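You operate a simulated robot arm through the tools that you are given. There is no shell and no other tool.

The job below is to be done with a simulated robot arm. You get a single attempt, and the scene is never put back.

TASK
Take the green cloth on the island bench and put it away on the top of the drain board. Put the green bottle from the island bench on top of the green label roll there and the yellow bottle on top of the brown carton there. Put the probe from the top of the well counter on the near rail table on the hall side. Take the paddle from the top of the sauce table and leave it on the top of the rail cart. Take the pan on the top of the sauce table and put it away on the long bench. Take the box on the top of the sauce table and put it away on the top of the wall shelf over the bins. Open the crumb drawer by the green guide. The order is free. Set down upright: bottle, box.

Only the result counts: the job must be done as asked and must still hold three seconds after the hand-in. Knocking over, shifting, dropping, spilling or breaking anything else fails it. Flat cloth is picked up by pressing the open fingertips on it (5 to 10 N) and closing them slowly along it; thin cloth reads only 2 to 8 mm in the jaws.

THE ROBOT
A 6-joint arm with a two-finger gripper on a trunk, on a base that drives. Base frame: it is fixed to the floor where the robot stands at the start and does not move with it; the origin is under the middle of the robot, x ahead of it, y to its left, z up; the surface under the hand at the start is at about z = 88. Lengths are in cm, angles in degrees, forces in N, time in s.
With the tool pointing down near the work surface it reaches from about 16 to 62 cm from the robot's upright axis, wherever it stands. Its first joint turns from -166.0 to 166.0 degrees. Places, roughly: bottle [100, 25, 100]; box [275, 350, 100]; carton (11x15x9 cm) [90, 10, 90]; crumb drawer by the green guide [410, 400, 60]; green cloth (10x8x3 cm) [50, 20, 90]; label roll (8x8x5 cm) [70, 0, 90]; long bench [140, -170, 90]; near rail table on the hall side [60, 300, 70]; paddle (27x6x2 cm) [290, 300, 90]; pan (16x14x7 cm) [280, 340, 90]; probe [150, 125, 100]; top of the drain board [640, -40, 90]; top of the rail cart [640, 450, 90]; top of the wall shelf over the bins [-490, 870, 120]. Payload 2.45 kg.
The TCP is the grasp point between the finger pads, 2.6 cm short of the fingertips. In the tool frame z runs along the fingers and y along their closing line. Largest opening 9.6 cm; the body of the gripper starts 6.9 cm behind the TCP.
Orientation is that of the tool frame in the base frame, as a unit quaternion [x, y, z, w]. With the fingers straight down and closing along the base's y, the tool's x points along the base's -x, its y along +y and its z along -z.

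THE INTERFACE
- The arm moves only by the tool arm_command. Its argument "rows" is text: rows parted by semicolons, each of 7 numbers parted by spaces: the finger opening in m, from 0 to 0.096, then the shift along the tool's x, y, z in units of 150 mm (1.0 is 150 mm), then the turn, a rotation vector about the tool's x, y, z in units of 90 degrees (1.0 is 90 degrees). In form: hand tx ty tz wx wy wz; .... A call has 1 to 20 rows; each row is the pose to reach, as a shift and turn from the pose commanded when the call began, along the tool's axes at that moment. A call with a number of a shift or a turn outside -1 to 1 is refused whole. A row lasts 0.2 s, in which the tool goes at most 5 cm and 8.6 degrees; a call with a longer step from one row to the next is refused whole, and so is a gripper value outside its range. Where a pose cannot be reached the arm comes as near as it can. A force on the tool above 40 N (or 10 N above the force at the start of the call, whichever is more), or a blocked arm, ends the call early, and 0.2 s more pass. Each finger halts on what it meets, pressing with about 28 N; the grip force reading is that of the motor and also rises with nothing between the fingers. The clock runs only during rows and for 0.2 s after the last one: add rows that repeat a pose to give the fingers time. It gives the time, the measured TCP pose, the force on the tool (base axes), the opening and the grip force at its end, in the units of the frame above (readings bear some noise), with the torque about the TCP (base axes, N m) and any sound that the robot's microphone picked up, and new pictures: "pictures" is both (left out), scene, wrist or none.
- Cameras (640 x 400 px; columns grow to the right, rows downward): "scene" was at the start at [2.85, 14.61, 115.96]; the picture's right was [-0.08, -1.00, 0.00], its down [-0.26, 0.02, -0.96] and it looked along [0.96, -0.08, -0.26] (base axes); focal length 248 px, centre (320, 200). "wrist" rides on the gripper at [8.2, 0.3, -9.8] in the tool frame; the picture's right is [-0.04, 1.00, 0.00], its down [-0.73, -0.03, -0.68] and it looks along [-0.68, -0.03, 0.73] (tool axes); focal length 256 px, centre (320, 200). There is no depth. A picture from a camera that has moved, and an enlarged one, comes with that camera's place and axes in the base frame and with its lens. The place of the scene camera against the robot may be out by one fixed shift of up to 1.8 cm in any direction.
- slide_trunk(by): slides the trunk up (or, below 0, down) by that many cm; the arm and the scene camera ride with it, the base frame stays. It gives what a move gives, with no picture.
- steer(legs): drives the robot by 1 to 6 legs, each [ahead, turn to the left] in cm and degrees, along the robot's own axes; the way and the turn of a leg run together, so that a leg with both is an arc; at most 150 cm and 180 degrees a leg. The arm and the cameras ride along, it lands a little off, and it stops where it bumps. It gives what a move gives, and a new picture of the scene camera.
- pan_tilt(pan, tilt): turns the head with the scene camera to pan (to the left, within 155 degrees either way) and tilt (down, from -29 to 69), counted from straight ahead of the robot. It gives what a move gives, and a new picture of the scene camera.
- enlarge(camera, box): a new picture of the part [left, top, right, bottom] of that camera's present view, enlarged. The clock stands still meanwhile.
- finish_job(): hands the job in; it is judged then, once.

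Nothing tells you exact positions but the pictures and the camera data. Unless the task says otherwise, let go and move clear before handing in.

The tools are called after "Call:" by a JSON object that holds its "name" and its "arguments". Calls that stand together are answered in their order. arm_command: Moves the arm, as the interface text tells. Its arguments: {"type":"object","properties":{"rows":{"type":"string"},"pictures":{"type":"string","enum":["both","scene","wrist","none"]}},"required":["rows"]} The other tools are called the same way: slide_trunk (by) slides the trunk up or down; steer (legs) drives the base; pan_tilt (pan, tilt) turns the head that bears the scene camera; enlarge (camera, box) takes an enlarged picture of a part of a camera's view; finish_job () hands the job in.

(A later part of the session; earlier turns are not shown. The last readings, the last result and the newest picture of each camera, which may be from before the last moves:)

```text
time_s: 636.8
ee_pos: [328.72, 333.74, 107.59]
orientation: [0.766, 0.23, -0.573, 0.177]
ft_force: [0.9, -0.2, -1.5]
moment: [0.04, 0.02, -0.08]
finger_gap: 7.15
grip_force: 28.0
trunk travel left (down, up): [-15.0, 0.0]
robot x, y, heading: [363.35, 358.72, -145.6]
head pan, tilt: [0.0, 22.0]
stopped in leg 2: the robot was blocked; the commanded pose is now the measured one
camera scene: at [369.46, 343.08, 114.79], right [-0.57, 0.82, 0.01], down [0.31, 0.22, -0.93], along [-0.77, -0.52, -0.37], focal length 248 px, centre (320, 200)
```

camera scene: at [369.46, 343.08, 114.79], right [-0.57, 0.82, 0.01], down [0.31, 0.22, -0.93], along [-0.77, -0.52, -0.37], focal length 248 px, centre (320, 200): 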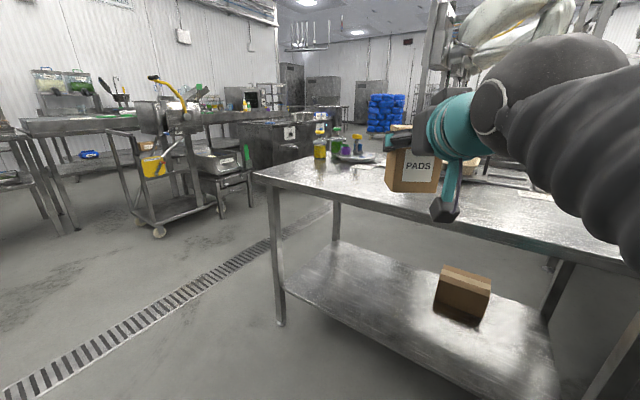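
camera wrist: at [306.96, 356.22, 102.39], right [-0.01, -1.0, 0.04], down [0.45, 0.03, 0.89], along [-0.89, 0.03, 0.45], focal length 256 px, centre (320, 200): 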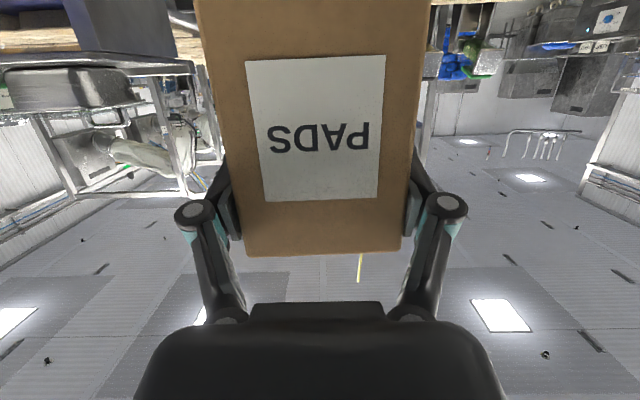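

The robot was blocked while turning, probably its rear touching the open drawer. I will undo the turn, move forward a little and turn where there is room.

Call:
{"name": "steer", "arguments": {"legs": [[0, -34]]}}

Call:
{"name": "pan_tilt", "arguments": {"pan": -110, "tilt": 22}}

```text
time_s: 638.8
ee_pos: [320.55, 357.26, 107.66]
orientation: [0.8, 0.0, -0.601, 0.007]
ft_force: [0.1, 0.4, -1.8]
moment: [0.02, 0.01, -0.03]
finger_gap: 7.14
grip_force: 27.9
trunk travel left (down, up): [-15.0, 0.0]
robot x, y, heading: [363.12, 358.72, -178.7]
head pan, tilt: [0.0, 22.0]
camera scene: at [359.82, 342.74, 114.87], right [-0.02, 1.0, 0.0], down [0.37, 0.01, -0.93], along [-0.93, -0.02, -0.37], focal length 248 px, centre (320, 200)
```

scene: 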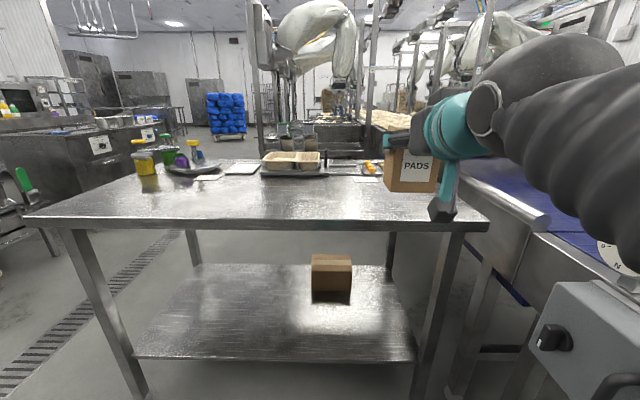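

```text
time_s: 640.7
ee_pos: [320.65, 357.23, 107.5]
orientation: [0.8, 0.0, -0.601, 0.006]
ft_force: [0.0, -0.5, -1.3]
moment: [0.02, -0.03, -0.01]
finger_gap: 7.15
grip_force: 28.2
trunk travel left (down, up): [-15.0, 0.0]
robot x, y, heading: [363.15, 358.82, -178.8]
head pan, tilt: [-110.0, 22.0]
camera scene: at [372.1, 351.71, 114.87], right [0.95, -0.32, 0.0], down [-0.12, -0.35, -0.93], along [0.3, 0.88, -0.37], focal length 248 px, centre (320, 200)
```

scene: 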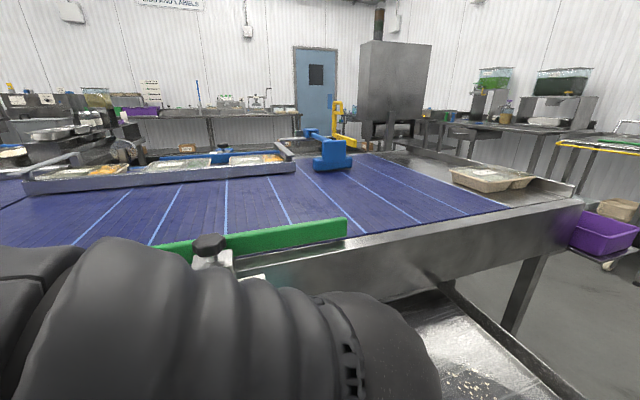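

The drawer is still open. I will look down behind me to see how far the drawer is out and what may have been touched.

Call:
{"name": "pan_tilt", "arguments": {"pan": -140, "tilt": 35}}

Call:
{"name": "pan_tilt", "arguments": {"pan": -150, "tilt": 55}}

```text
time_s: 641.6
ee_pos: [320.59, 357.29, 107.63]
orientation: [0.8, 0.001, -0.601, 0.007]
ft_force: [-0.1, 0.0, -2.2]
moment: [-0.03, -0.05, 0.01]
finger_gap: 7.21
grip_force: 28.1
trunk travel left (down, up): [-15.0, 0.0]
robot x, y, heading: [363.18, 358.85, -178.7]
head pan, tilt: [-140.0, 35.0]
camera scene: at [375.73, 348.72, 112.81], right [0.66, -0.75, 0.0], down [-0.43, -0.38, -0.82], along [0.62, 0.54, -0.57], focal length 248 px, centre (320, 200)
```

scene: 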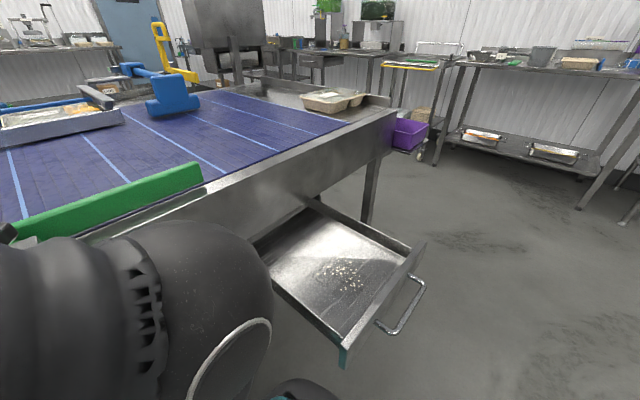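

```text
time_s: 642.5
ee_pos: [320.56, 357.34, 107.57]
orientation: [0.8, 0.0, -0.6, 0.007]
ft_force: [-0.4, -0.3, -2.1]
moment: [-0.05, 0.0, -0.03]
finger_gap: 7.15
grip_force: 28.2
trunk travel left (down, up): [-15.0, 0.0]
robot x, y, heading: [363.23, 359.25, -179.0]
head pan, tilt: [-150.0, 55.0]
camera scene: at [375.28, 346.66, 109.99], right [0.52, -0.86, 0.0], down [-0.7, -0.42, -0.57], along [0.49, 0.3, -0.82], focal length 248 px, centre (320, 200)
```

scene: 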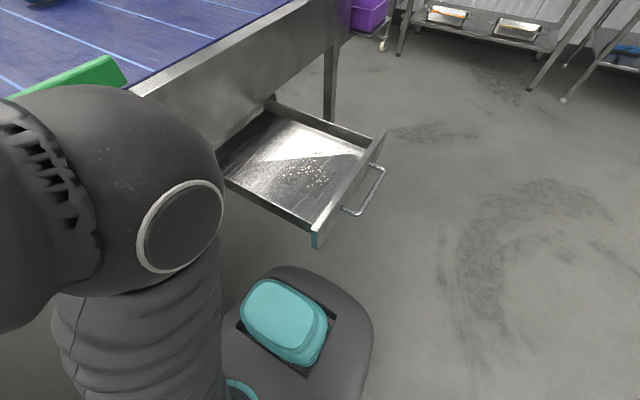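

The drawer is still fully open; it was more likely the arm's elbow, sticking out behind-right, that met the conveyor edge. I will stretch the arm forward to pull the elbow in, then look at the conveyor side.

Call:
{"name": "arm_command", "arguments": {"rows": "0.05 -0.1 0 0.12 0 0 0; 0.05 -0.2 0 0.24 0 0 0; 0.05 -0.3 0 0.36 0 0 0; 0.05 -0.42 0 0.5 0 0 0; 0.05 -0.42 0 0.5 0 0 0", "pictures": "none"}}

Call:
{"name": "pan_tilt", "arguments": {"pan": -105, "tilt": 25}}

Call:
{"name": "pan_tilt", "arguments": {"pan": -135, "tilt": 50}}

```text
time_s: 643.6
ee_pos: [311.55, 357.26, 111.59]
orientation: [0.8, 0.0, -0.6, 0.007]
ft_force: [0.2, -0.4, -1.8]
moment: [-0.01, -0.01, -0.01]
finger_gap: 7.15
grip_force: 28.0
trunk travel left (down, up): [-15.0, 0.0]
robot x, y, heading: [362.8, 359.19, -178.7]
head pan, tilt: [-150.0, 55.0]
```

```text
time_s: 644.8
ee_pos: [311.75, 357.21, 111.58]
orientation: [0.8, 0.001, -0.601, 0.008]
ft_force: [-0.2, 0.0, -1.7]
moment: [-0.01, -0.01, -0.04]
finger_gap: 7.14
grip_force: 28.0
trunk travel left (down, up): [-15.0, 0.0]
robot x, y, heading: [363.1, 359.13, -178.8]
head pan, tilt: [-105.0, 25.0]
camera scene: at [371.31, 351.87, 114.38], right [0.97, -0.24, 0.0], down [-0.1, -0.41, -0.91], along [0.22, 0.88, -0.42], focal length 248 px, centre (320, 200)
```

scene: 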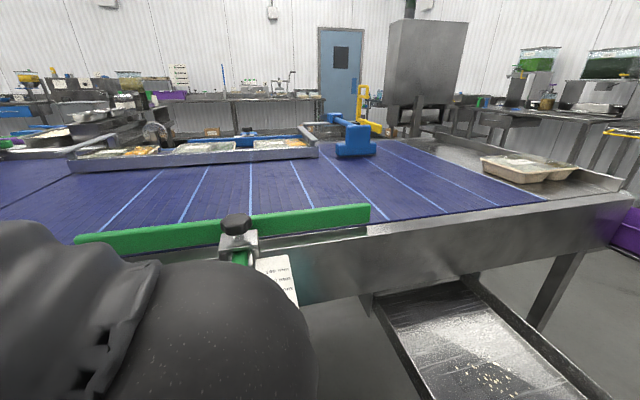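

```text
time_s: 645.7
ee_pos: [311.7, 357.17, 111.49]
orientation: [0.8, 0.0, -0.601, 0.007]
ft_force: [-1.0, 0.6, -2.2]
moment: [0.0, 0.03, 0.0]
finger_gap: 7.15
grip_force: 28.3
trunk travel left (down, up): [-15.0, 0.0]
robot x, y, heading: [362.93, 358.93, -178.8]
head pan, tilt: [-135.0, 50.0]
camera scene: at [374.43, 348.48, 110.64], right [0.72, -0.69, 0.0], down [-0.53, -0.55, -0.64], along [0.45, 0.46, -0.77], focal length 248 px, centre (320, 200)
```

scene: 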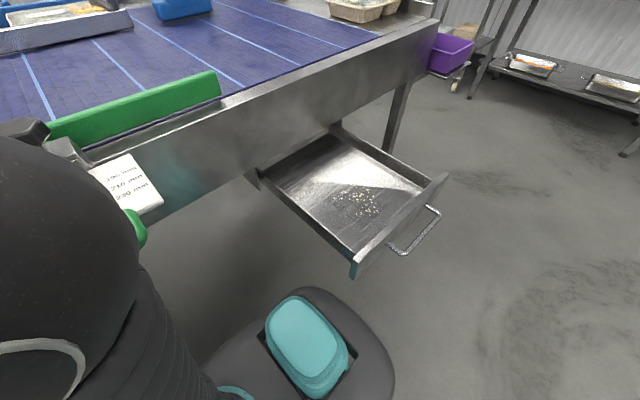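

The guide, clamp and drawer look in place. I will leave with a forward-left arc so the elbow stays clear of the conveyor.

Call:
{"name": "steer", "arguments": {"legs": [[16, 36]]}}

Call:
{"name": "steer", "arguments": {"legs": [[0, 30]]}}

```text
time_s: 647.8
ee_pos: [307.07, 322.32, 111.55]
orientation: [0.761, 0.244, -0.57, 0.19]
ft_force: [0.6, 0.0, -2.3]
moment: [0.0, -0.01, -0.01]
finger_gap: 7.16
grip_force: 27.8
trunk travel left (down, up): [-15.0, 0.0]
robot x, y, heading: [348.1, 353.84, -143.2]
head pan, tilt: [-135.0, 50.0]
camera scene: at [362.84, 351.92, 110.64], right [0.99, -0.14, 0.0], down [-0.11, -0.76, -0.64], along [0.09, 0.64, -0.77], focal length 248 px, centre (320, 200)
```

scene: 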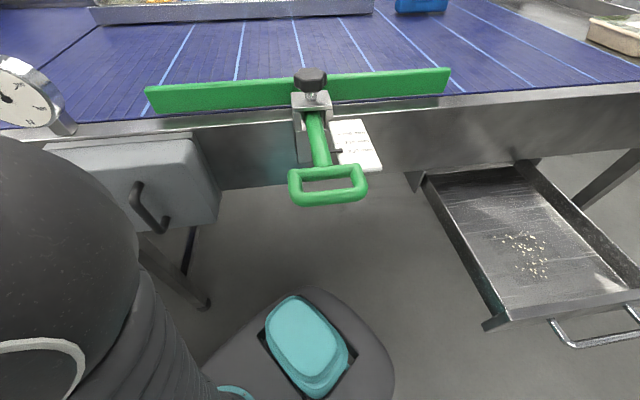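

```text
time_s: 649.7
ee_pos: [328.12, 306.01, 111.53]
orientation: [0.672, 0.433, -0.501, 0.331]
ft_force: [-0.1, -0.2, -2.1]
moment: [0.01, 0.01, -0.01]
finger_gap: 7.15
grip_force: 28.0
trunk travel left (down, up): [-15.0, 0.0]
robot x, y, heading: [348.08, 353.69, -113.6]
head pan, tilt: [-135.0, 50.0]
camera scene: at [361.52, 359.75, 110.63], right [0.93, 0.37, 0.0], down [0.28, -0.71, -0.64], along [-0.24, 0.6, -0.77], focal length 248 px, centre (320, 200)
```

scene: 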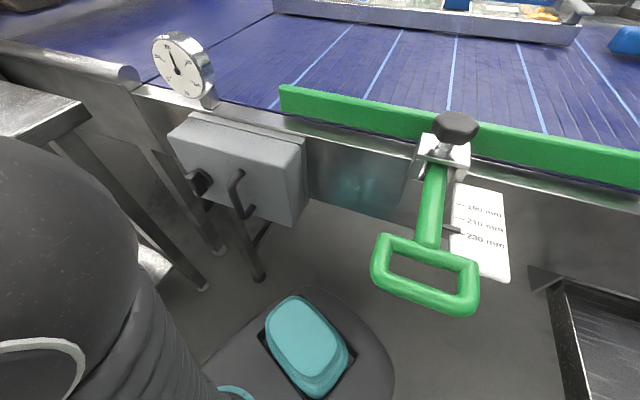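

The pull handle of the green guide was the likely contact. I will zoom in to see whether the guide or handle has moved.

Call:
{"name": "enlarge", "arguments": {"camera": "scene", "box": [350, 90, 540, 320]}}

```text
1.74 times, centred on (445, 205) of scene
camera zoom: at [361.52, 359.75, 110.63], right [0.93, 0.37, 0.0], down [0.28, -0.71, -0.64], along [-0.24, 0.6, -0.77], focal length 431 px, centre (103, 191)
```

zoom: 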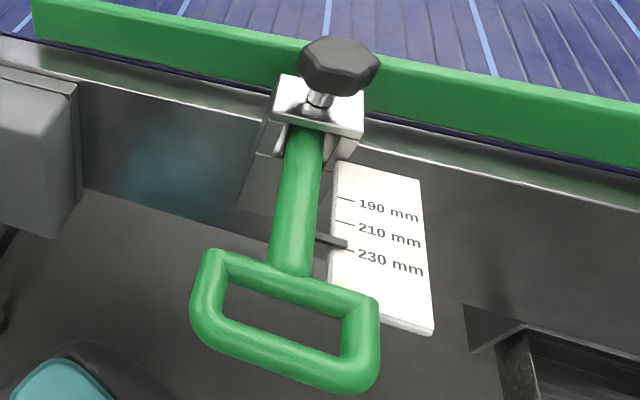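

The pointer reads about 228 mm, but I can't tell from this whether it moved. I will drive to where I photographed the guide before and compare the views.

Call:
{"name": "steer", "arguments": {"legs": [[0, 74.5], [88, 0], [0, 173]]}}

Call:
{"name": "pan_tilt", "arguments": {"pan": -25, "tilt": 15}}

```text
time_s: 664.6
ee_pos: [379.81, 334.89, 111.48]
orientation: [0.734, -0.318, -0.553, -0.233]
ft_force: [0.2, 0.6, -1.8]
moment: [-0.02, -0.04, -0.02]
finger_gap: 7.16
grip_force: 27.7
trunk travel left (down, up): [-15.0, 0.0]
robot x, y, heading: [416.22, 298.2, 134.0]
head pan, tilt: [-135.0, 50.0]
camera scene: at [416.37, 282.53, 110.64], right [-0.02, -1.0, 0.0], down [-0.77, 0.01, -0.64], along [0.64, -0.01, -0.77], focal length 248 px, centre (320, 200)
```

scene: 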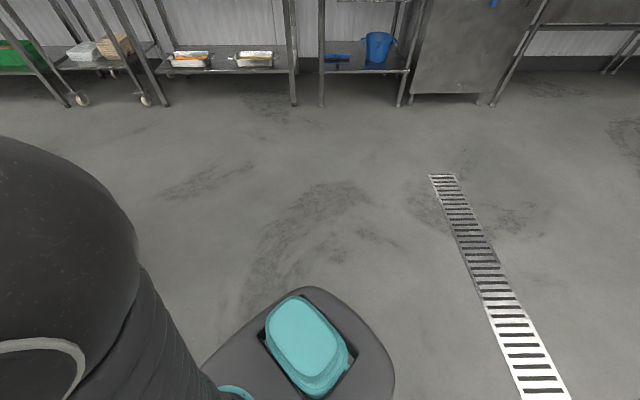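

```text
time_s: 666.5
ee_pos: [379.77, 334.88, 111.43]
orientation: [0.734, -0.319, -0.553, -0.233]
ft_force: [-0.1, -0.6, -1.8]
moment: [0.02, -0.03, -0.02]
finger_gap: 7.17
grip_force: 27.4
trunk travel left (down, up): [-15.0, 0.0]
robot x, y, heading: [416.34, 298.36, 134.2]
head pan, tilt: [-25.0, 15.0]
camera scene: at [405.62, 291.47, 116.0], right [0.94, 0.33, 0.0], down [0.08, -0.24, -0.97], along [-0.32, 0.91, -0.26], focal length 248 px, centre (320, 200)
```

scene: 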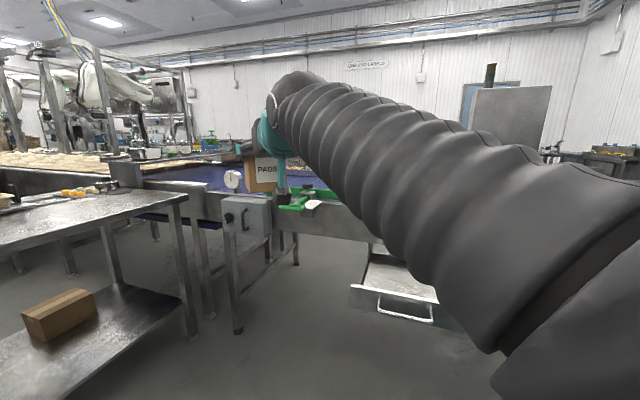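

The gauge, handle and card sit at the same pixels as before, so nothing was shifted. I will carry on with the box: south, then west along the corridor.

Call:
{"name": "steer", "arguments": {"legs": [[0, 107], [94, 0], [0, -61], [150, 0], [150, 0], [110, 0]]}}

Call:
{"name": "pan_tilt", "arguments": {"pan": -30, "tilt": 5}}

```text
time_s: 697.9
ee_pos: [-93.19, 211.5, 111.45]
orientation: [0.8, -0.006, -0.6, 0.002]
ft_force: [0.8, 0.2, -1.7]
moment: [-0.02, -0.02, -0.03]
finger_gap: 7.18
grip_force: 28.6
trunk travel left (down, up): [-15.0, 0.0]
robot x, y, heading: [-41.77, 212.19, -179.7]
head pan, tilt: [-25.0, 15.0]
camera scene: at [-44.44, 200.31, 116.01], right [0.42, 0.91, 0.0], down [0.24, -0.11, -0.97], along [-0.88, 0.4, -0.26], focal length 248 px, centre (320, 200)
```

scene: 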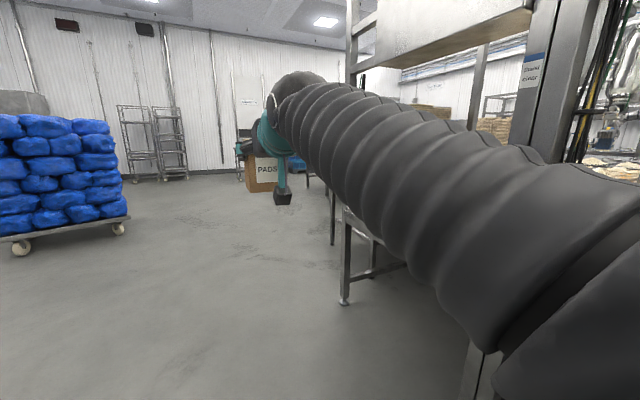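

```text
time_s: 698.7
ee_pos: [-93.12, 211.59, 111.53]
orientation: [0.8, -0.005, -0.6, 0.003]
ft_force: [-0.1, -0.3, -1.5]
moment: [0.0, -0.01, -0.02]
finger_gap: 7.15
grip_force: 27.9
trunk travel left (down, up): [-15.0, 0.0]
robot x, y, heading: [-41.44, 212.65, -179.7]
head pan, tilt: [-30.0, 5.0]
camera scene: at [-43.93, 200.95, 117.62], right [0.5, 0.87, 0.0], down [0.08, -0.04, -1.0], along [-0.87, 0.49, -0.09], focal length 248 px, centre (320, 200)
```

scene: 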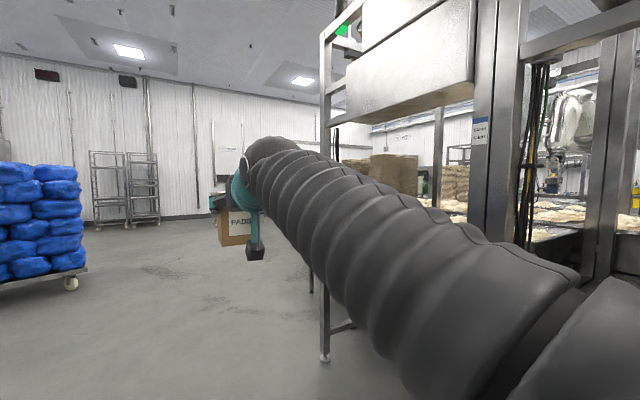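

The floor to the west is open. I will drive on past the end of the rail structure and look north-west.

Call:
{"name": "steer", "arguments": {"legs": [[150, 0], [60, 0]]}}

Call:
{"name": "pan_tilt", "arguments": {"pan": -60, "tilt": 5}}

Call:
{"name": "pan_tilt", "arguments": {"pan": -20, "tilt": 5}}

```text
time_s: 709.1
ee_pos: [-302.81, 213.1, 111.56]
orientation: [0.799, -0.007, -0.601, 0.001]
ft_force: [-0.5, 0.7, -1.5]
moment: [-0.01, -0.02, 0.02]
finger_gap: 7.17
grip_force: 27.8
trunk travel left (down, up): [-15.0, 0.0]
robot x, y, heading: [-250.84, 213.73, 179.6]
head pan, tilt: [-30.0, 5.0]
camera scene: at [-253.62, 202.17, 117.63], right [0.5, 0.86, 0.0], down [0.08, -0.04, -1.0], along [-0.86, 0.5, -0.09], focal length 248 px, centre (320, 200)
```

scene: 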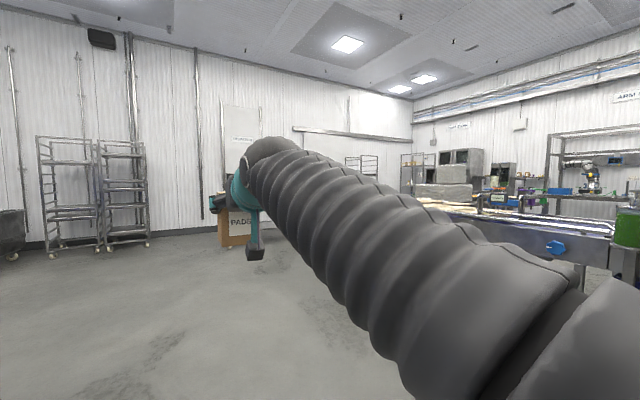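

```text
time_s: 710.0
ee_pos: [-302.81, 213.13, 111.45]
orientation: [0.799, -0.008, -0.601, 0.001]
ft_force: [0.2, 0.9, -2.4]
moment: [0.01, -0.04, -0.02]
finger_gap: 7.18
grip_force: 28.2
trunk travel left (down, up): [-15.0, 0.0]
robot x, y, heading: [-251.43, 214.03, 180.0]
head pan, tilt: [-60.0, 5.0]
camera scene: at [-250.25, 205.52, 117.63], right [0.87, 0.5, 0.0], down [0.04, -0.08, -1.0], along [-0.5, 0.86, -0.09], focal length 248 px, centre (320, 200)
```

scene: 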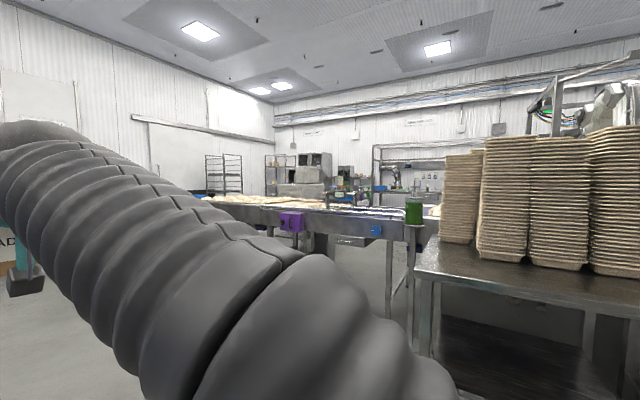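

```text
time_s: 711.1
ee_pos: [-302.81, 213.22, 111.51]
orientation: [0.8, -0.008, -0.6, 0.001]
ft_force: [-0.7, 0.9, -1.5]
moment: [-0.02, -0.04, -0.01]
finger_gap: 7.18
grip_force: 27.2
trunk travel left (down, up): [-15.0, 0.0]
robot x, y, heading: [-251.45, 213.92, 179.9]
head pan, tilt: [-20.0, 5.0]
camera scene: at [-254.3, 200.73, 117.63], right [0.35, 0.94, 0.0], down [0.08, -0.03, -1.0], along [-0.93, 0.34, -0.09], focal length 248 px, centre (320, 200)
```

scene: 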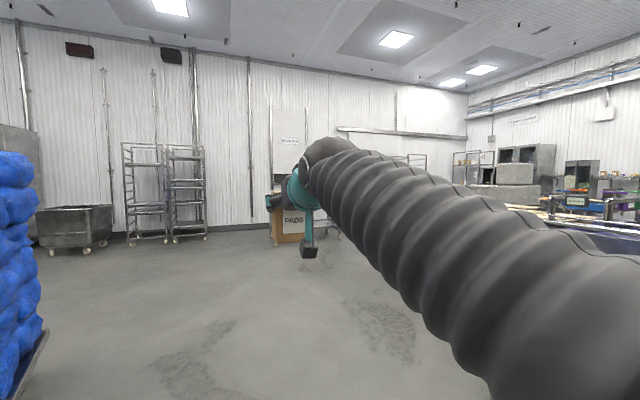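

The shelf should be to the north-north-west. I will pan there and zoom in.

Call:
{"name": "pan_tilt", "arguments": {"pan": -65, "tilt": 3}}

Call:
{"name": "enlarge", "arguments": {"camera": "scene", "box": [220, 120, 480, 240]}}

Call:
{"name": "enlarge", "arguments": {"camera": "scene", "box": [270, 140, 400, 210]}}

```text
time_s: 712.2
ee_pos: [-302.81, 213.12, 111.51]
orientation: [0.799, -0.007, -0.601, 0.001]
ft_force: [2.1, -0.1, -1.7]
moment: [-0.04, -0.04, 0.02]
finger_gap: 7.16
grip_force: 27.7
trunk travel left (down, up): [-15.0, 0.0]
robot x, y, heading: [-251.26, 213.64, 180.0]
head pan, tilt: [-65.0, 3.0]
camera scene: at [-249.52, 205.83, 117.95], right [0.91, 0.42, 0.0], down [0.02, -0.05, -1.0], along [-0.42, 0.91, -0.05], focal length 248 px, centre (320, 200)
```

scene: 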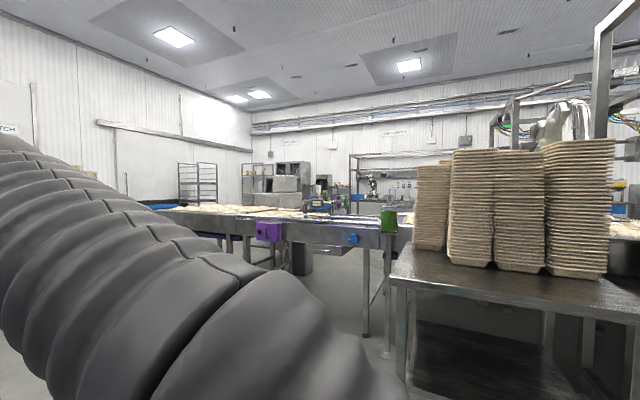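

```text
2.46 times, centred on (350, 180) of scene
camera zoom: at [-249.52, 205.83, 117.95], right [0.91, 0.42, 0.0], down [0.02, -0.05, -1.0], along [-0.42, 0.91, -0.05], focal length 611 px, centre (246, 249)
```

zoom: 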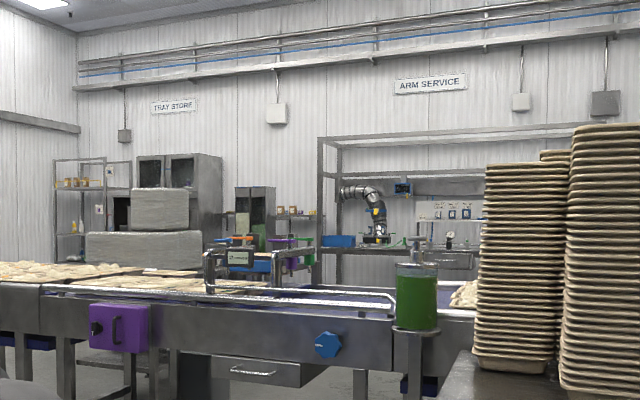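

```text
4.92 times, centred on (335, 175) of scene
camera zoom: at [-249.52, 205.83, 117.95], right [0.91, 0.42, 0.0], down [0.02, -0.05, -1.0], along [-0.42, 0.91, -0.05], focal length 1221 px, centre (246, 323)
```

zoom: 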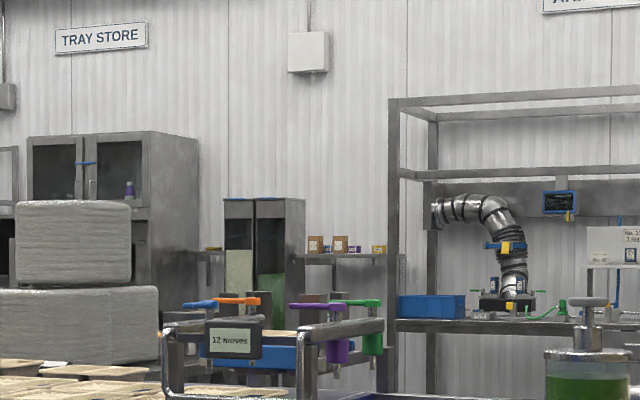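

I can see the wall shelf at about (-490, 870, 119), with small boxes on it, beyond a conveyor. I need a way around, so I will drive further west and look north.

Call:
{"name": "steer", "arguments": {"legs": [[120, 0], [0, -60]]}}

Call:
{"name": "pan_tilt", "arguments": {"pan": 10, "tilt": 8}}

Call:
{"name": "pan_tilt", "arguments": {"pan": -30, "tilt": 8}}

```text
time_s: 720.8
ee_pos: [-394.3, 257.44, 111.58]
orientation: [0.689, -0.407, -0.52, -0.3]
ft_force: [-0.6, -0.4, -1.7]
moment: [-0.02, 0.0, -0.03]
finger_gap: 7.17
grip_force: 27.4
trunk travel left (down, up): [-15.0, 0.0]
robot x, y, heading: [-367.88, 213.37, 119.9]
head pan, tilt: [-65.0, 3.0]
camera scene: at [-373.71, 207.05, 117.95], right [0.82, -0.57, 0.0], down [-0.03, -0.04, -1.0], along [0.57, 0.82, -0.05], focal length 248 px, centre (320, 200)
```

scene: 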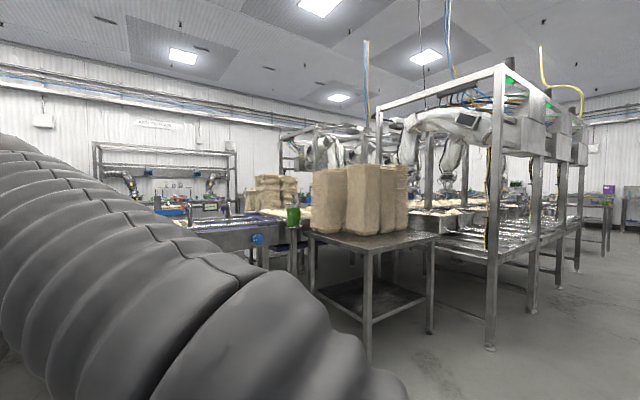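

```text
time_s: 722.3
ee_pos: [-394.26, 257.4, 111.48]
orientation: [0.688, -0.407, -0.52, -0.3]
ft_force: [-0.5, -0.2, -1.7]
moment: [-0.01, 0.0, 0.02]
finger_gap: 7.18
grip_force: 28.0
trunk travel left (down, up): [-15.0, 0.0]
robot x, y, heading: [-367.63, 212.91, 120.0]
head pan, tilt: [10.0, 8.0]
camera scene: at [-384.89, 206.69, 117.14], right [0.77, 0.64, 0.0], down [0.09, -0.11, -0.99], along [-0.63, 0.76, -0.14], focal length 248 px, centre (320, 200)
```

scene: 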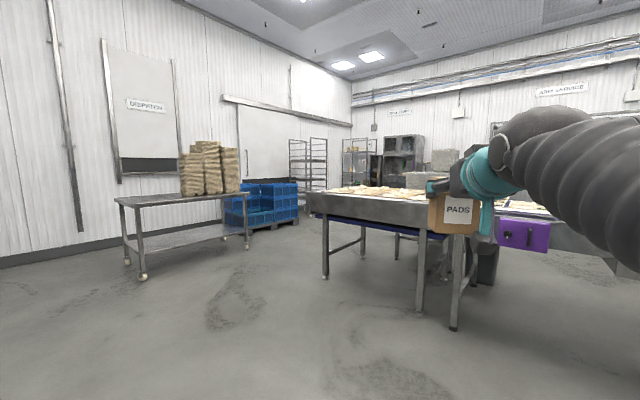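

```text
time_s: 723.4
ee_pos: [-394.28, 257.41, 111.47]
orientation: [0.688, -0.407, -0.52, -0.3]
ft_force: [-0.3, -0.1, -0.8]
moment: [-0.03, -0.02, 0.03]
finger_gap: 7.16
grip_force: 28.4
trunk travel left (down, up): [-15.0, 0.0]
robot x, y, heading: [-367.35, 213.02, 119.9]
head pan, tilt: [-30.0, 8.0]
camera scene: at [-378.94, 208.84, 117.14], right [1.0, 0.0, 0.0], down [0.0, -0.14, -0.99], along [0.0, 0.99, -0.14], focal length 248 px, centre (320, 200)
```

scene: 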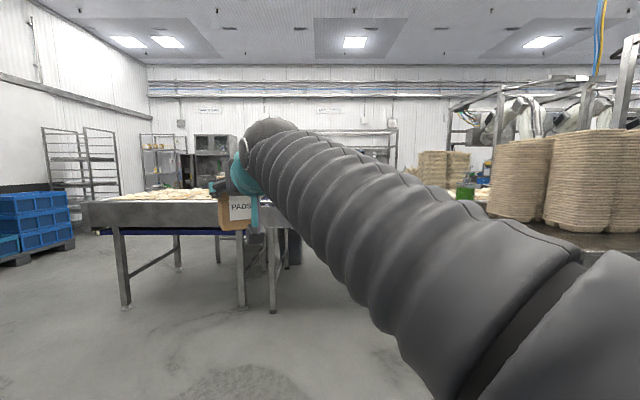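

The conveyor's west end is near x = -540 and a sack table begins at x = -678, leaving a lane around x = -610. I will drive there and then north.

Call:
{"name": "steer", "arguments": {"legs": [[0, 34], [150, 0], [118, 0], [0, -64], [120, 0]]}}

Call:
{"name": "pan_tilt", "arguments": {"pan": 0, "tilt": 8}}

```text
time_s: 746.5
ee_pos: [-611.92, 501.95, 111.5]
orientation: [-0.563, 0.568, 0.427, 0.422]
ft_force: [0.2, 0.5, -1.8]
moment: [-0.02, 0.03, -0.02]
finger_gap: 7.15
grip_force: 27.7
trunk travel left (down, up): [-15.0, 0.0]
robot x, y, heading: [-610.79, 450.02, 90.5]
head pan, tilt: [-30.0, 8.0]
camera scene: at [-622.42, 451.84, 117.14], right [0.87, -0.49, 0.0], down [-0.07, -0.12, -0.99], along [0.49, 0.86, -0.14], focal length 248 px, centre (320, 200)
```

scene: 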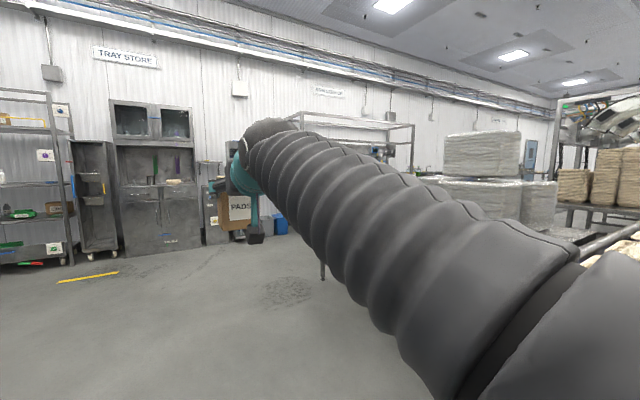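

```text
time_s: 747.5
ee_pos: [-611.96, 502.06, 111.6]
orientation: [-0.563, 0.568, 0.427, 0.422]
ft_force: [-0.6, -0.3, -1.4]
moment: [-0.03, -0.04, 0.01]
finger_gap: 7.15
grip_force: 27.8
trunk travel left (down, up): [-15.0, 0.0]
robot x, y, heading: [-610.92, 450.16, 90.5]
head pan, tilt: [0.0, 8.0]
camera scene: at [-627.05, 453.05, 117.14], right [1.0, 0.01, 0.0], down [0.0, -0.14, -0.99], along [-0.01, 0.99, -0.14], focal length 248 px, centre (320, 200)
```

scene: 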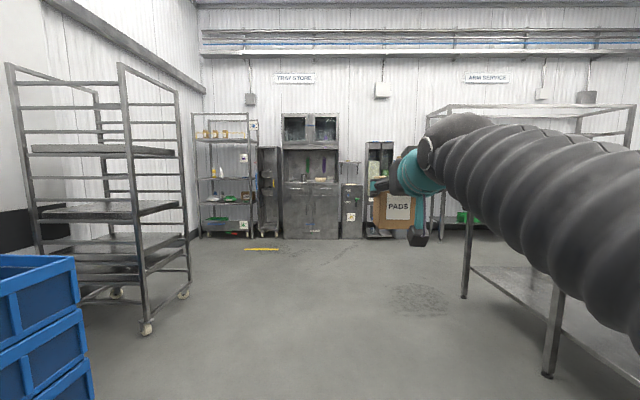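

The shelf is on the north wall, right of the two tall bins, hidden now by the hand. I will drive further north, keeping clear of the table on the right.

Call:
{"name": "steer", "arguments": {"legs": [[0, -10], [150, 0], [95, 0], [0, 10]]}}

Call:
{"name": "pan_tilt", "arguments": {"pan": -20, "tilt": 5}}

```text
time_s: 761.0
ee_pos: [-568.9, 745.44, 111.54]
orientation: [-0.558, 0.573, 0.423, 0.426]
ft_force: [0.5, 0.6, -1.8]
moment: [-0.04, -0.02, -0.03]
finger_gap: 7.16
grip_force: 27.8
trunk travel left (down, up): [-15.0, 0.0]
robot x, y, heading: [-568.32, 693.93, 89.8]
head pan, tilt: [0.0, 8.0]
camera scene: at [-584.81, 696.81, 117.14], right [1.0, -0.01, 0.0], down [0.0, -0.14, -0.99], along [0.01, 0.99, -0.14], focal length 248 px, centre (320, 200)
```

scene: 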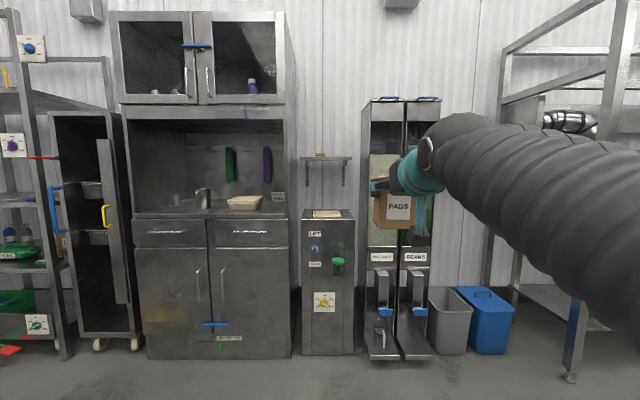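

```text
time_s: 761.8
ee_pos: [-568.91, 745.48, 111.61]
orientation: [-0.558, 0.572, 0.425, 0.425]
ft_force: [-0.2, 0.4, -2.9]
moment: [0.0, 0.01, 0.01]
finger_gap: 7.2
grip_force: 28.0
trunk travel left (down, up): [-15.0, 0.0]
robot x, y, heading: [-569.0, 693.8, 89.5]
head pan, tilt: [-20.0, 5.0]
camera scene: at [-581.68, 696.15, 117.63], right [0.94, -0.35, 0.0], down [-0.03, -0.08, -1.0], along [0.35, 0.93, -0.09], focal length 248 px, centre (320, 200)
```

scene: 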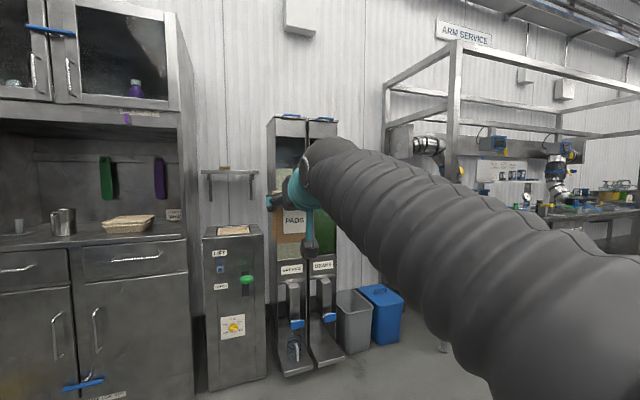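

The shelf is above the grey and blue bins, which stand out from the wall, so I may have to reach far. I will test here how far out the arm can hold the box at z of about 128.

Call:
{"name": "arm_command", "arguments": {"rows": "0.05 -0.1 0 -0.03 0 0 0; 0.05 -0.3 0 -0.09 0 0 0; 0.05 -0.5 0 -0.15 0 0 0; 0.05 -0.7 0 -0.2 0 0 0; 0.05 -0.95 0 -0.28 0 0 0; 0.05 -0.95 0 -0.28 0 0 0", "pictures": "none"}}

Call:
{"name": "arm_command", "arguments": {"rows": "0.05 -0.05 0 0.2 0 0 0; 0.05 -0.1 0 0.4 0 0 0; 0.05 -0.16 0 0.6 0 0 0; 0.05 -0.21 0 0.8 0 0 0; 0.05 -0.21 0 0.8 0 0 0", "pictures": "none"}}

```text
time_s: 763.2
ee_pos: [-568.84, 745.32, 126.51]
orientation: [-0.558, 0.574, 0.423, 0.425]
ft_force: [0.4, -0.4, -2.1]
moment: [0.0, -0.01, 0.01]
finger_gap: 7.18
grip_force: 28.2
trunk travel left (down, up): [-15.0, 0.0]
robot x, y, heading: [-568.74, 693.68, 89.5]
head pan, tilt: [-20.0, 5.0]
```

```text
time_s: 764.4
ee_pos: [-568.62, 757.67, 126.25]
orientation: [-0.558, 0.573, 0.424, 0.426]
ft_force: [0.4, 0.4, -2.2]
moment: [-0.02, -0.03, 0.01]
finger_gap: 7.18
grip_force: 28.7
trunk travel left (down, up): [-15.0, 0.0]
robot x, y, heading: [-568.59, 693.87, 89.1]
head pan, tilt: [-20.0, 5.0]
```

It reaches r = 64 at z = 126 without trouble. I will try a little further and higher.

Call:
{"name": "arm_command", "arguments": {"rows": "0.05 -0.1 0 0.1 0 0 0; 0.05 -0.16 0 0.25 0 0 0; 0.05 -0.23 0 0.4 0 0 0; 0.05 -0.27 0 0.52 0 0 0; 0.05 -0.27 0 0.52 0 0 0", "pictures": "none"}}

```text
time_s: 765.6
ee_pos: [-568.44, 763.06, 123.87]
orientation: [-0.558, 0.573, 0.424, 0.426]
ft_force: [-0.4, 0.6, -1.2]
moment: [-0.03, -0.01, 0.01]
finger_gap: 7.17
grip_force: 27.9
out of reach, approached as far as the arm can: row 1, 2, 3, 4, 5
trunk travel left (down, up): [-15.0, 0.0]
robot x, y, heading: [-568.71, 694.15, 89.4]
head pan, tilt: [-20.0, 5.0]
```

The limit is roughly r 64 at z 126.5, or r 69 at z 124. I will pull the box back in, then drive to face the bins and study the shelf.

Call:
{"name": "arm_command", "arguments": {"rows": "0.05 0.15 0 -0.18 0 0 0; 0.05 0.3 0 -0.37 0 0 0; 0.05 0.45 0 -0.56 0 0 0; 0.05 0.62 0 -0.75 0 0 0; 0.05 0.62 0 -0.75 0 0 0", "pictures": "none"}}

Call:
{"name": "steer", "arguments": {"legs": [[0, -60], [72, 0], [0, 61]]}}

Call:
{"name": "pan_tilt", "arguments": {"pan": 15, "tilt": 5}}

```text
time_s: 766.8
ee_pos: [-568.96, 749.76, 117.86]
orientation: [-0.557, 0.573, 0.424, 0.426]
ft_force: [0.4, 0.4, -2.1]
moment: [-0.05, 0.01, 0.01]
finger_gap: 7.15
grip_force: 28.5
trunk travel left (down, up): [-15.0, 0.0]
robot x, y, heading: [-569.15, 693.81, 89.2]
head pan, tilt: [-20.0, 5.0]
```

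```text
time_s: 776.0
ee_pos: [-507.91, 783.79, 117.83]
orientation: [-0.559, 0.572, 0.424, 0.425]
ft_force: [-0.2, -0.2, -2.1]
moment: [-0.06, -0.02, 0.02]
finger_gap: 7.15
grip_force: 27.8
trunk travel left (down, up): [-15.0, 0.0]
robot x, y, heading: [-507.43, 727.84, 89.6]
head pan, tilt: [-20.0, 5.0]
camera scene: at [-520.61, 730.09, 117.63], right [0.94, -0.35, 0.0], down [-0.03, -0.08, -1.0], along [0.35, 0.93, -0.09], focal length 248 px, centre (320, 200)
```

scene: 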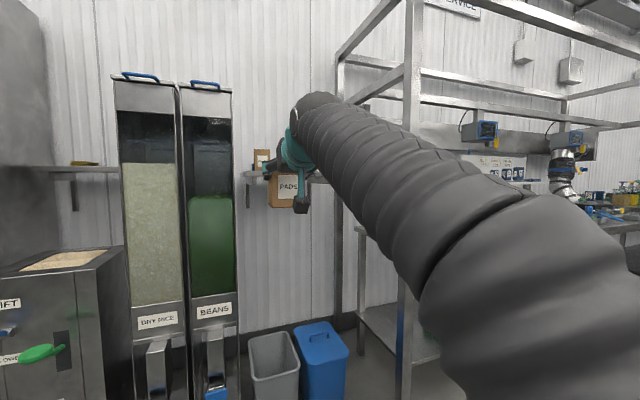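

```text
time_s: 777.0
ee_pos: [-507.92, 783.68, 117.81]
orientation: [-0.559, 0.573, 0.424, 0.425]
ft_force: [0.0, -0.1, -2.4]
moment: [-0.05, -0.02, 0.01]
finger_gap: 7.16
grip_force: 28.0
trunk travel left (down, up): [-15.0, 0.0]
robot x, y, heading: [-507.57, 727.69, 89.8]
head pan, tilt: [15.0, 5.0]
camera scene: at [-526.12, 730.37, 117.63], right [0.97, 0.25, 0.0], down [0.02, -0.08, -1.0], along [-0.25, 0.96, -0.09], focal length 248 px, centre (320, 200)
```

scene: 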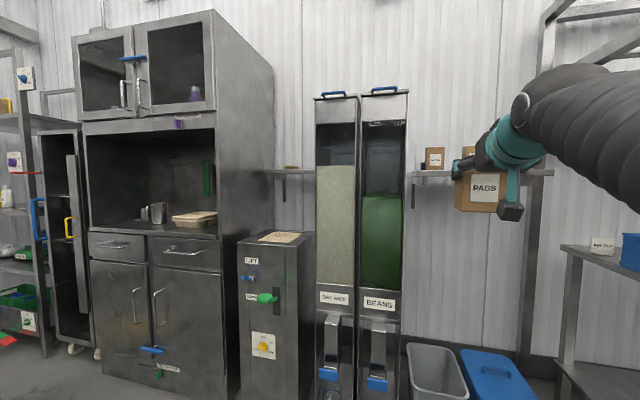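

The shelf over the bins is visible behind the hand, with small boxes on it. I will zoom in and estimate its height and depth.

Call:
{"name": "enlarge", "arguments": {"camera": "scene", "box": [390, 130, 570, 230]}}

Call:
{"name": "enlarge", "arguments": {"camera": "wrist", "box": [0, 0, 640, 400]}}

```text
3.56 times, centred on (480, 180) of scene
camera zoom: at [-526.12, 730.37, 117.63], right [0.97, 0.25, 0.0], down [0.02, -0.08, -1.0], along [-0.25, 0.96, -0.09], focal length 882 px, centre (-249, 271)
```

zoom: 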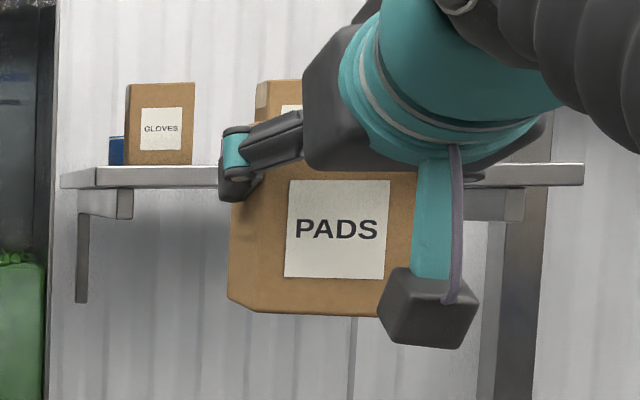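

```text
1.00 times, centred on (320, 200) of wrist (not enlarged: the box is as wide or as high as the picture)
camera zoom: at [-508.54, 771.98, 112.71], right [-1.0, 0.03, 0.05], down [0.03, -0.45, 0.89], along [0.05, 0.89, 0.45], focal length 256 px, centre (320, 200)
```

zoom: 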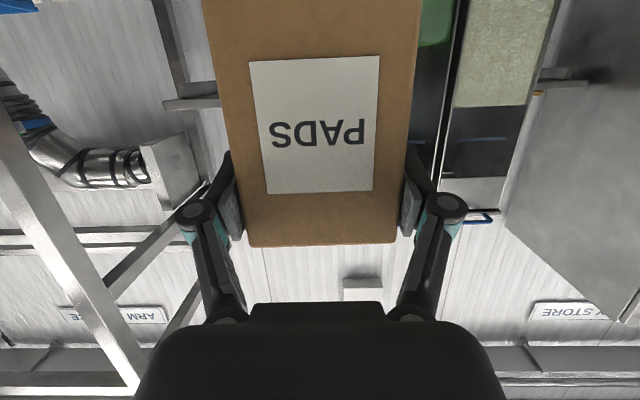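

The shelf's top is at about z = 120, spanning x -516 to -456, with a GLOVES box, another box and two small items on it. I will swing the hand to the left to get a clear view of the whole shelf.

Call:
{"name": "arm_command", "arguments": {"rows": "0.05 0.03 0.25 -0.05 0 0 0; 0.05 0.06 0.5 -0.1 0 0 0; 0.05 0.09 0.75 -0.15 0 0 0; 0.05 0.12 0.98 -0.2 0 0 0; 0.05 0.12 0.98 -0.2 0 0 0", "pictures": "none"}}

Call:
{"name": "arm_command", "arguments": {"rows": "0.05 0.03 0.25 -0.05 0 0 0; 0.05 0.06 0.5 -0.1 0 0 0; 0.05 0.09 0.75 -0.15 0 0 0; 0.05 0.12 0.98 -0.2 0 0 0; 0.05 0.12 0.98 -0.2 0 0 0", "pictures": "scene"}}

Call:
{"name": "pan_tilt", "arguments": {"pan": -15, "tilt": 0}}

Call:
{"name": "enlarge", "arguments": {"camera": "scene", "box": [200, 130, 440, 280]}}

```text
time_s: 778.2
ee_pos: [-522.58, 780.56, 117.12]
orientation: [-0.558, 0.572, 0.424, 0.425]
ft_force: [0.1, 0.1, -2.0]
moment: [-0.05, -0.02, -0.02]
finger_gap: 7.15
grip_force: 28.0
trunk travel left (down, up): [-15.0, 0.0]
robot x, y, heading: [-507.28, 727.62, 89.6]
head pan, tilt: [15.0, 5.0]
```

```text
time_s: 779.4
ee_pos: [-537.49, 777.47, 116.51]
orientation: [-0.558, 0.572, 0.424, 0.426]
ft_force: [0.1, 0.3, -2.1]
moment: [-0.06, 0.0, 0.02]
finger_gap: 7.18
grip_force: 28.1
trunk travel left (down, up): [-15.0, 0.0]
robot x, y, heading: [-507.52, 727.51, 89.8]
head pan, tilt: [15.0, 5.0]
camera scene: at [-526.15, 730.37, 117.62], right [0.97, 0.25, 0.0], down [0.02, -0.08, -1.0], along [-0.25, 0.96, -0.09], focal length 248 px, centre (320, 200)
```

scene: 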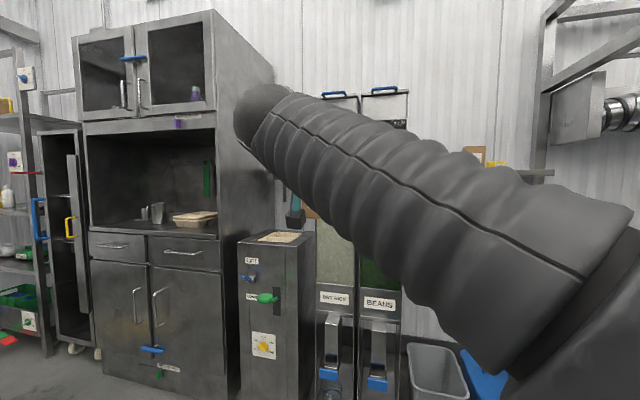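

```text
time_s: 780.3
ee_pos: [-537.37, 777.56, 116.5]
orientation: [-0.559, 0.572, 0.425, 0.425]
ft_force: [-0.5, 0.6, -2.2]
moment: [0.0, -0.03, 0.01]
finger_gap: 7.17
grip_force: 27.5
trunk travel left (down, up): [-15.0, 0.0]
robot x, y, heading: [-507.45, 727.45, 89.8]
head pan, tilt: [-15.0, 0.0]
camera scene: at [-521.45, 730.16, 118.42], right [0.96, -0.26, 0.0], down [0.0, 0.0, -1.0], along [0.26, 0.96, 0.0], focal length 248 px, centre (320, 200)
```

scene: 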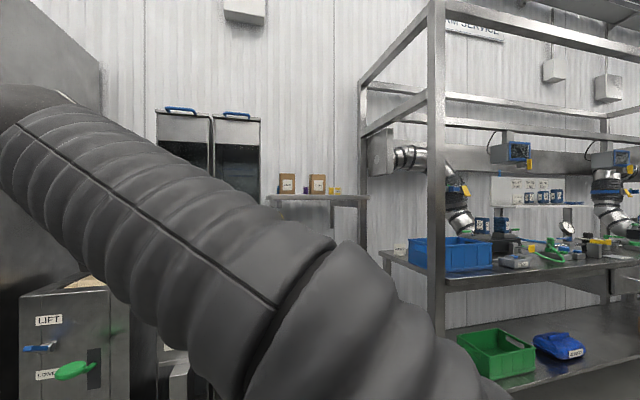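

```text
2.67 times, centred on (320, 205) of scene
camera zoom: at [-521.45, 730.16, 118.42], right [0.96, -0.26, 0.0], down [0.0, 0.0, -1.0], along [0.26, 0.96, 0.0], focal length 661 px, centre (320, 187)
```

zoom: 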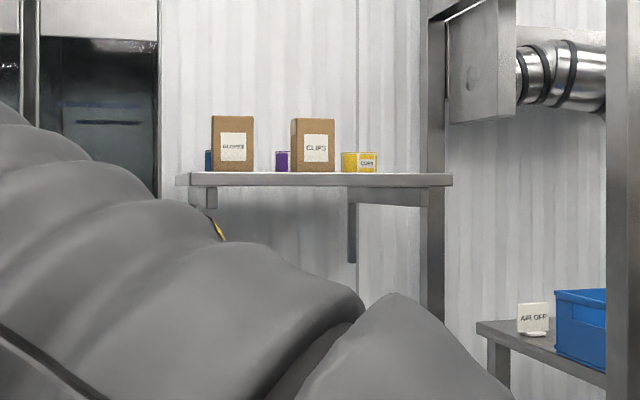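

The shelf's right end is free for about 13 cm beyond the small yellow box (x about -472 to -458), so the box can stand at x of about -464. I will bring the hand back to centre and move the robot in line with that spot.

Call:
{"name": "arm_command", "arguments": {"rows": "0.05 -0.03 -0.25 0.05 0 0 0; 0.05 -0.06 -0.5 0.1 0 0 0; 0.05 -0.09 -0.75 0.15 0 0 0; 0.05 -0.12 -0.98 0.2 0 0 0; 0.05 -0.12 -0.98 0.2 0 0 0", "pictures": "none"}}

Call:
{"name": "arm_command", "arguments": {"rows": "0.05 0.05 -0.25 -0.05 0 0 0; 0.05 0.12 -0.5 -0.12 0 0 0; 0.05 0.18 -0.75 -0.2 0 0 0; 0.05 0.25 -0.96 -0.27 0 0 0; 0.05 0.25 -0.96 -0.27 0 0 0", "pictures": "none"}}

Call:
{"name": "steer", "arguments": {"legs": [[0, -90], [29, 0], [0, 90]]}}

Call:
{"name": "pan_tilt", "arguments": {"pan": 0, "tilt": 0}}

Call:
{"name": "enlarge", "arguments": {"camera": "scene", "box": [200, 120, 480, 280]}}

```text
time_s: 781.5
ee_pos: [-522.68, 780.72, 116.95]
orientation: [-0.559, 0.572, 0.425, 0.425]
ft_force: [-0.7, 0.1, -3.0]
moment: [0.0, 0.0, -0.01]
finger_gap: 7.16
grip_force: 27.3
trunk travel left (down, up): [-15.0, 0.0]
robot x, y, heading: [-507.53, 727.8, 89.7]
head pan, tilt: [-15.0, 0.0]
```

```text
time_s: 782.7
ee_pos: [-508.56, 775.46, 114.42]
orientation: [-0.558, 0.573, 0.424, 0.426]
ft_force: [0.5, 0.1, -1.6]
moment: [-0.03, -0.02, 0.01]
finger_gap: 7.17
grip_force: 27.8
trunk travel left (down, up): [-15.0, 0.0]
robot x, y, heading: [-507.63, 727.72, 89.6]
head pan, tilt: [-15.0, 0.0]
```

```text
time_s: 792.4
ee_pos: [-479.3, 775.26, 114.43]
orientation: [-0.553, 0.577, 0.42, 0.429]
ft_force: [0.2, -1.0, -2.2]
moment: [-0.02, -0.05, 0.01]
finger_gap: 7.16
grip_force: 28.5
trunk travel left (down, up): [-15.0, 0.0]
robot x, y, heading: [-478.85, 727.32, 88.7]
head pan, tilt: [-15.0, 0.0]
camera scene: at [-492.7, 730.05, 118.42], right [0.96, -0.28, 0.0], down [0.0, 0.0, -1.0], along [0.28, 0.96, 0.0], focal length 248 px, centre (320, 200)
```

scene: 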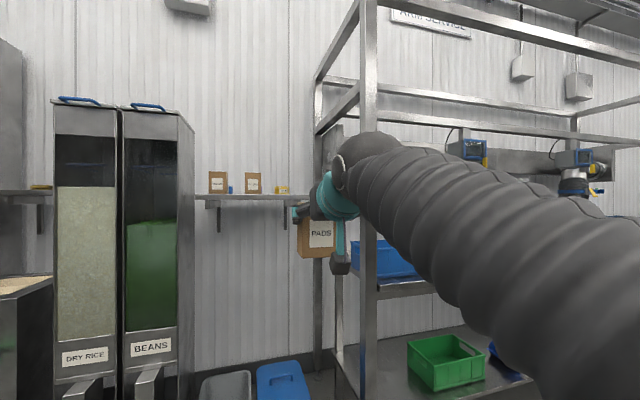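

```text
time_s: 793.1
ee_pos: [-479.14, 775.12, 114.39]
orientation: [-0.554, 0.577, 0.42, 0.429]
ft_force: [0.4, 0.7, -1.5]
moment: [-0.04, -0.03, -0.02]
finger_gap: 7.14
grip_force: 27.7
trunk travel left (down, up): [-15.0, 0.0]
robot x, y, heading: [-478.62, 727.54, 88.8]
head pan, tilt: [0.0, 0.0]
camera scene: at [-495.01, 730.41, 118.42], right [1.0, -0.02, 0.0], down [0.0, 0.0, -1.0], along [0.02, 1.0, 0.0], focal length 248 px, centre (320, 200)
```

scene: 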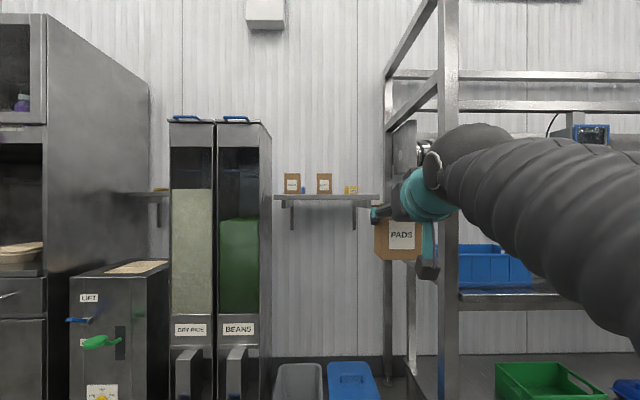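

```text
2.29 times, centred on (340, 200) of scene
camera zoom: at [-495.01, 730.41, 118.42], right [1.0, -0.02, 0.0], down [0.0, 0.0, -1.0], along [0.02, 1.0, 0.0], focal length 567 px, centre (274, 200)
```

zoom: 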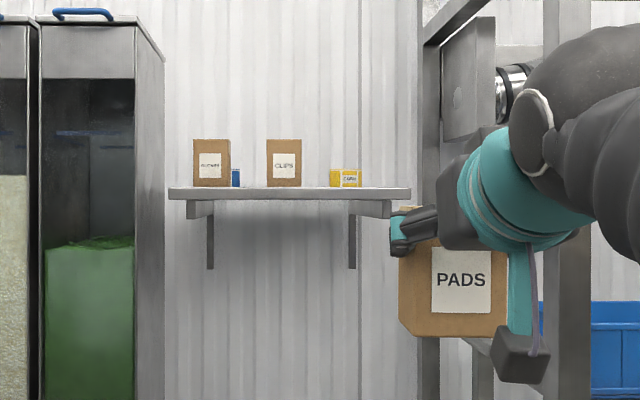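

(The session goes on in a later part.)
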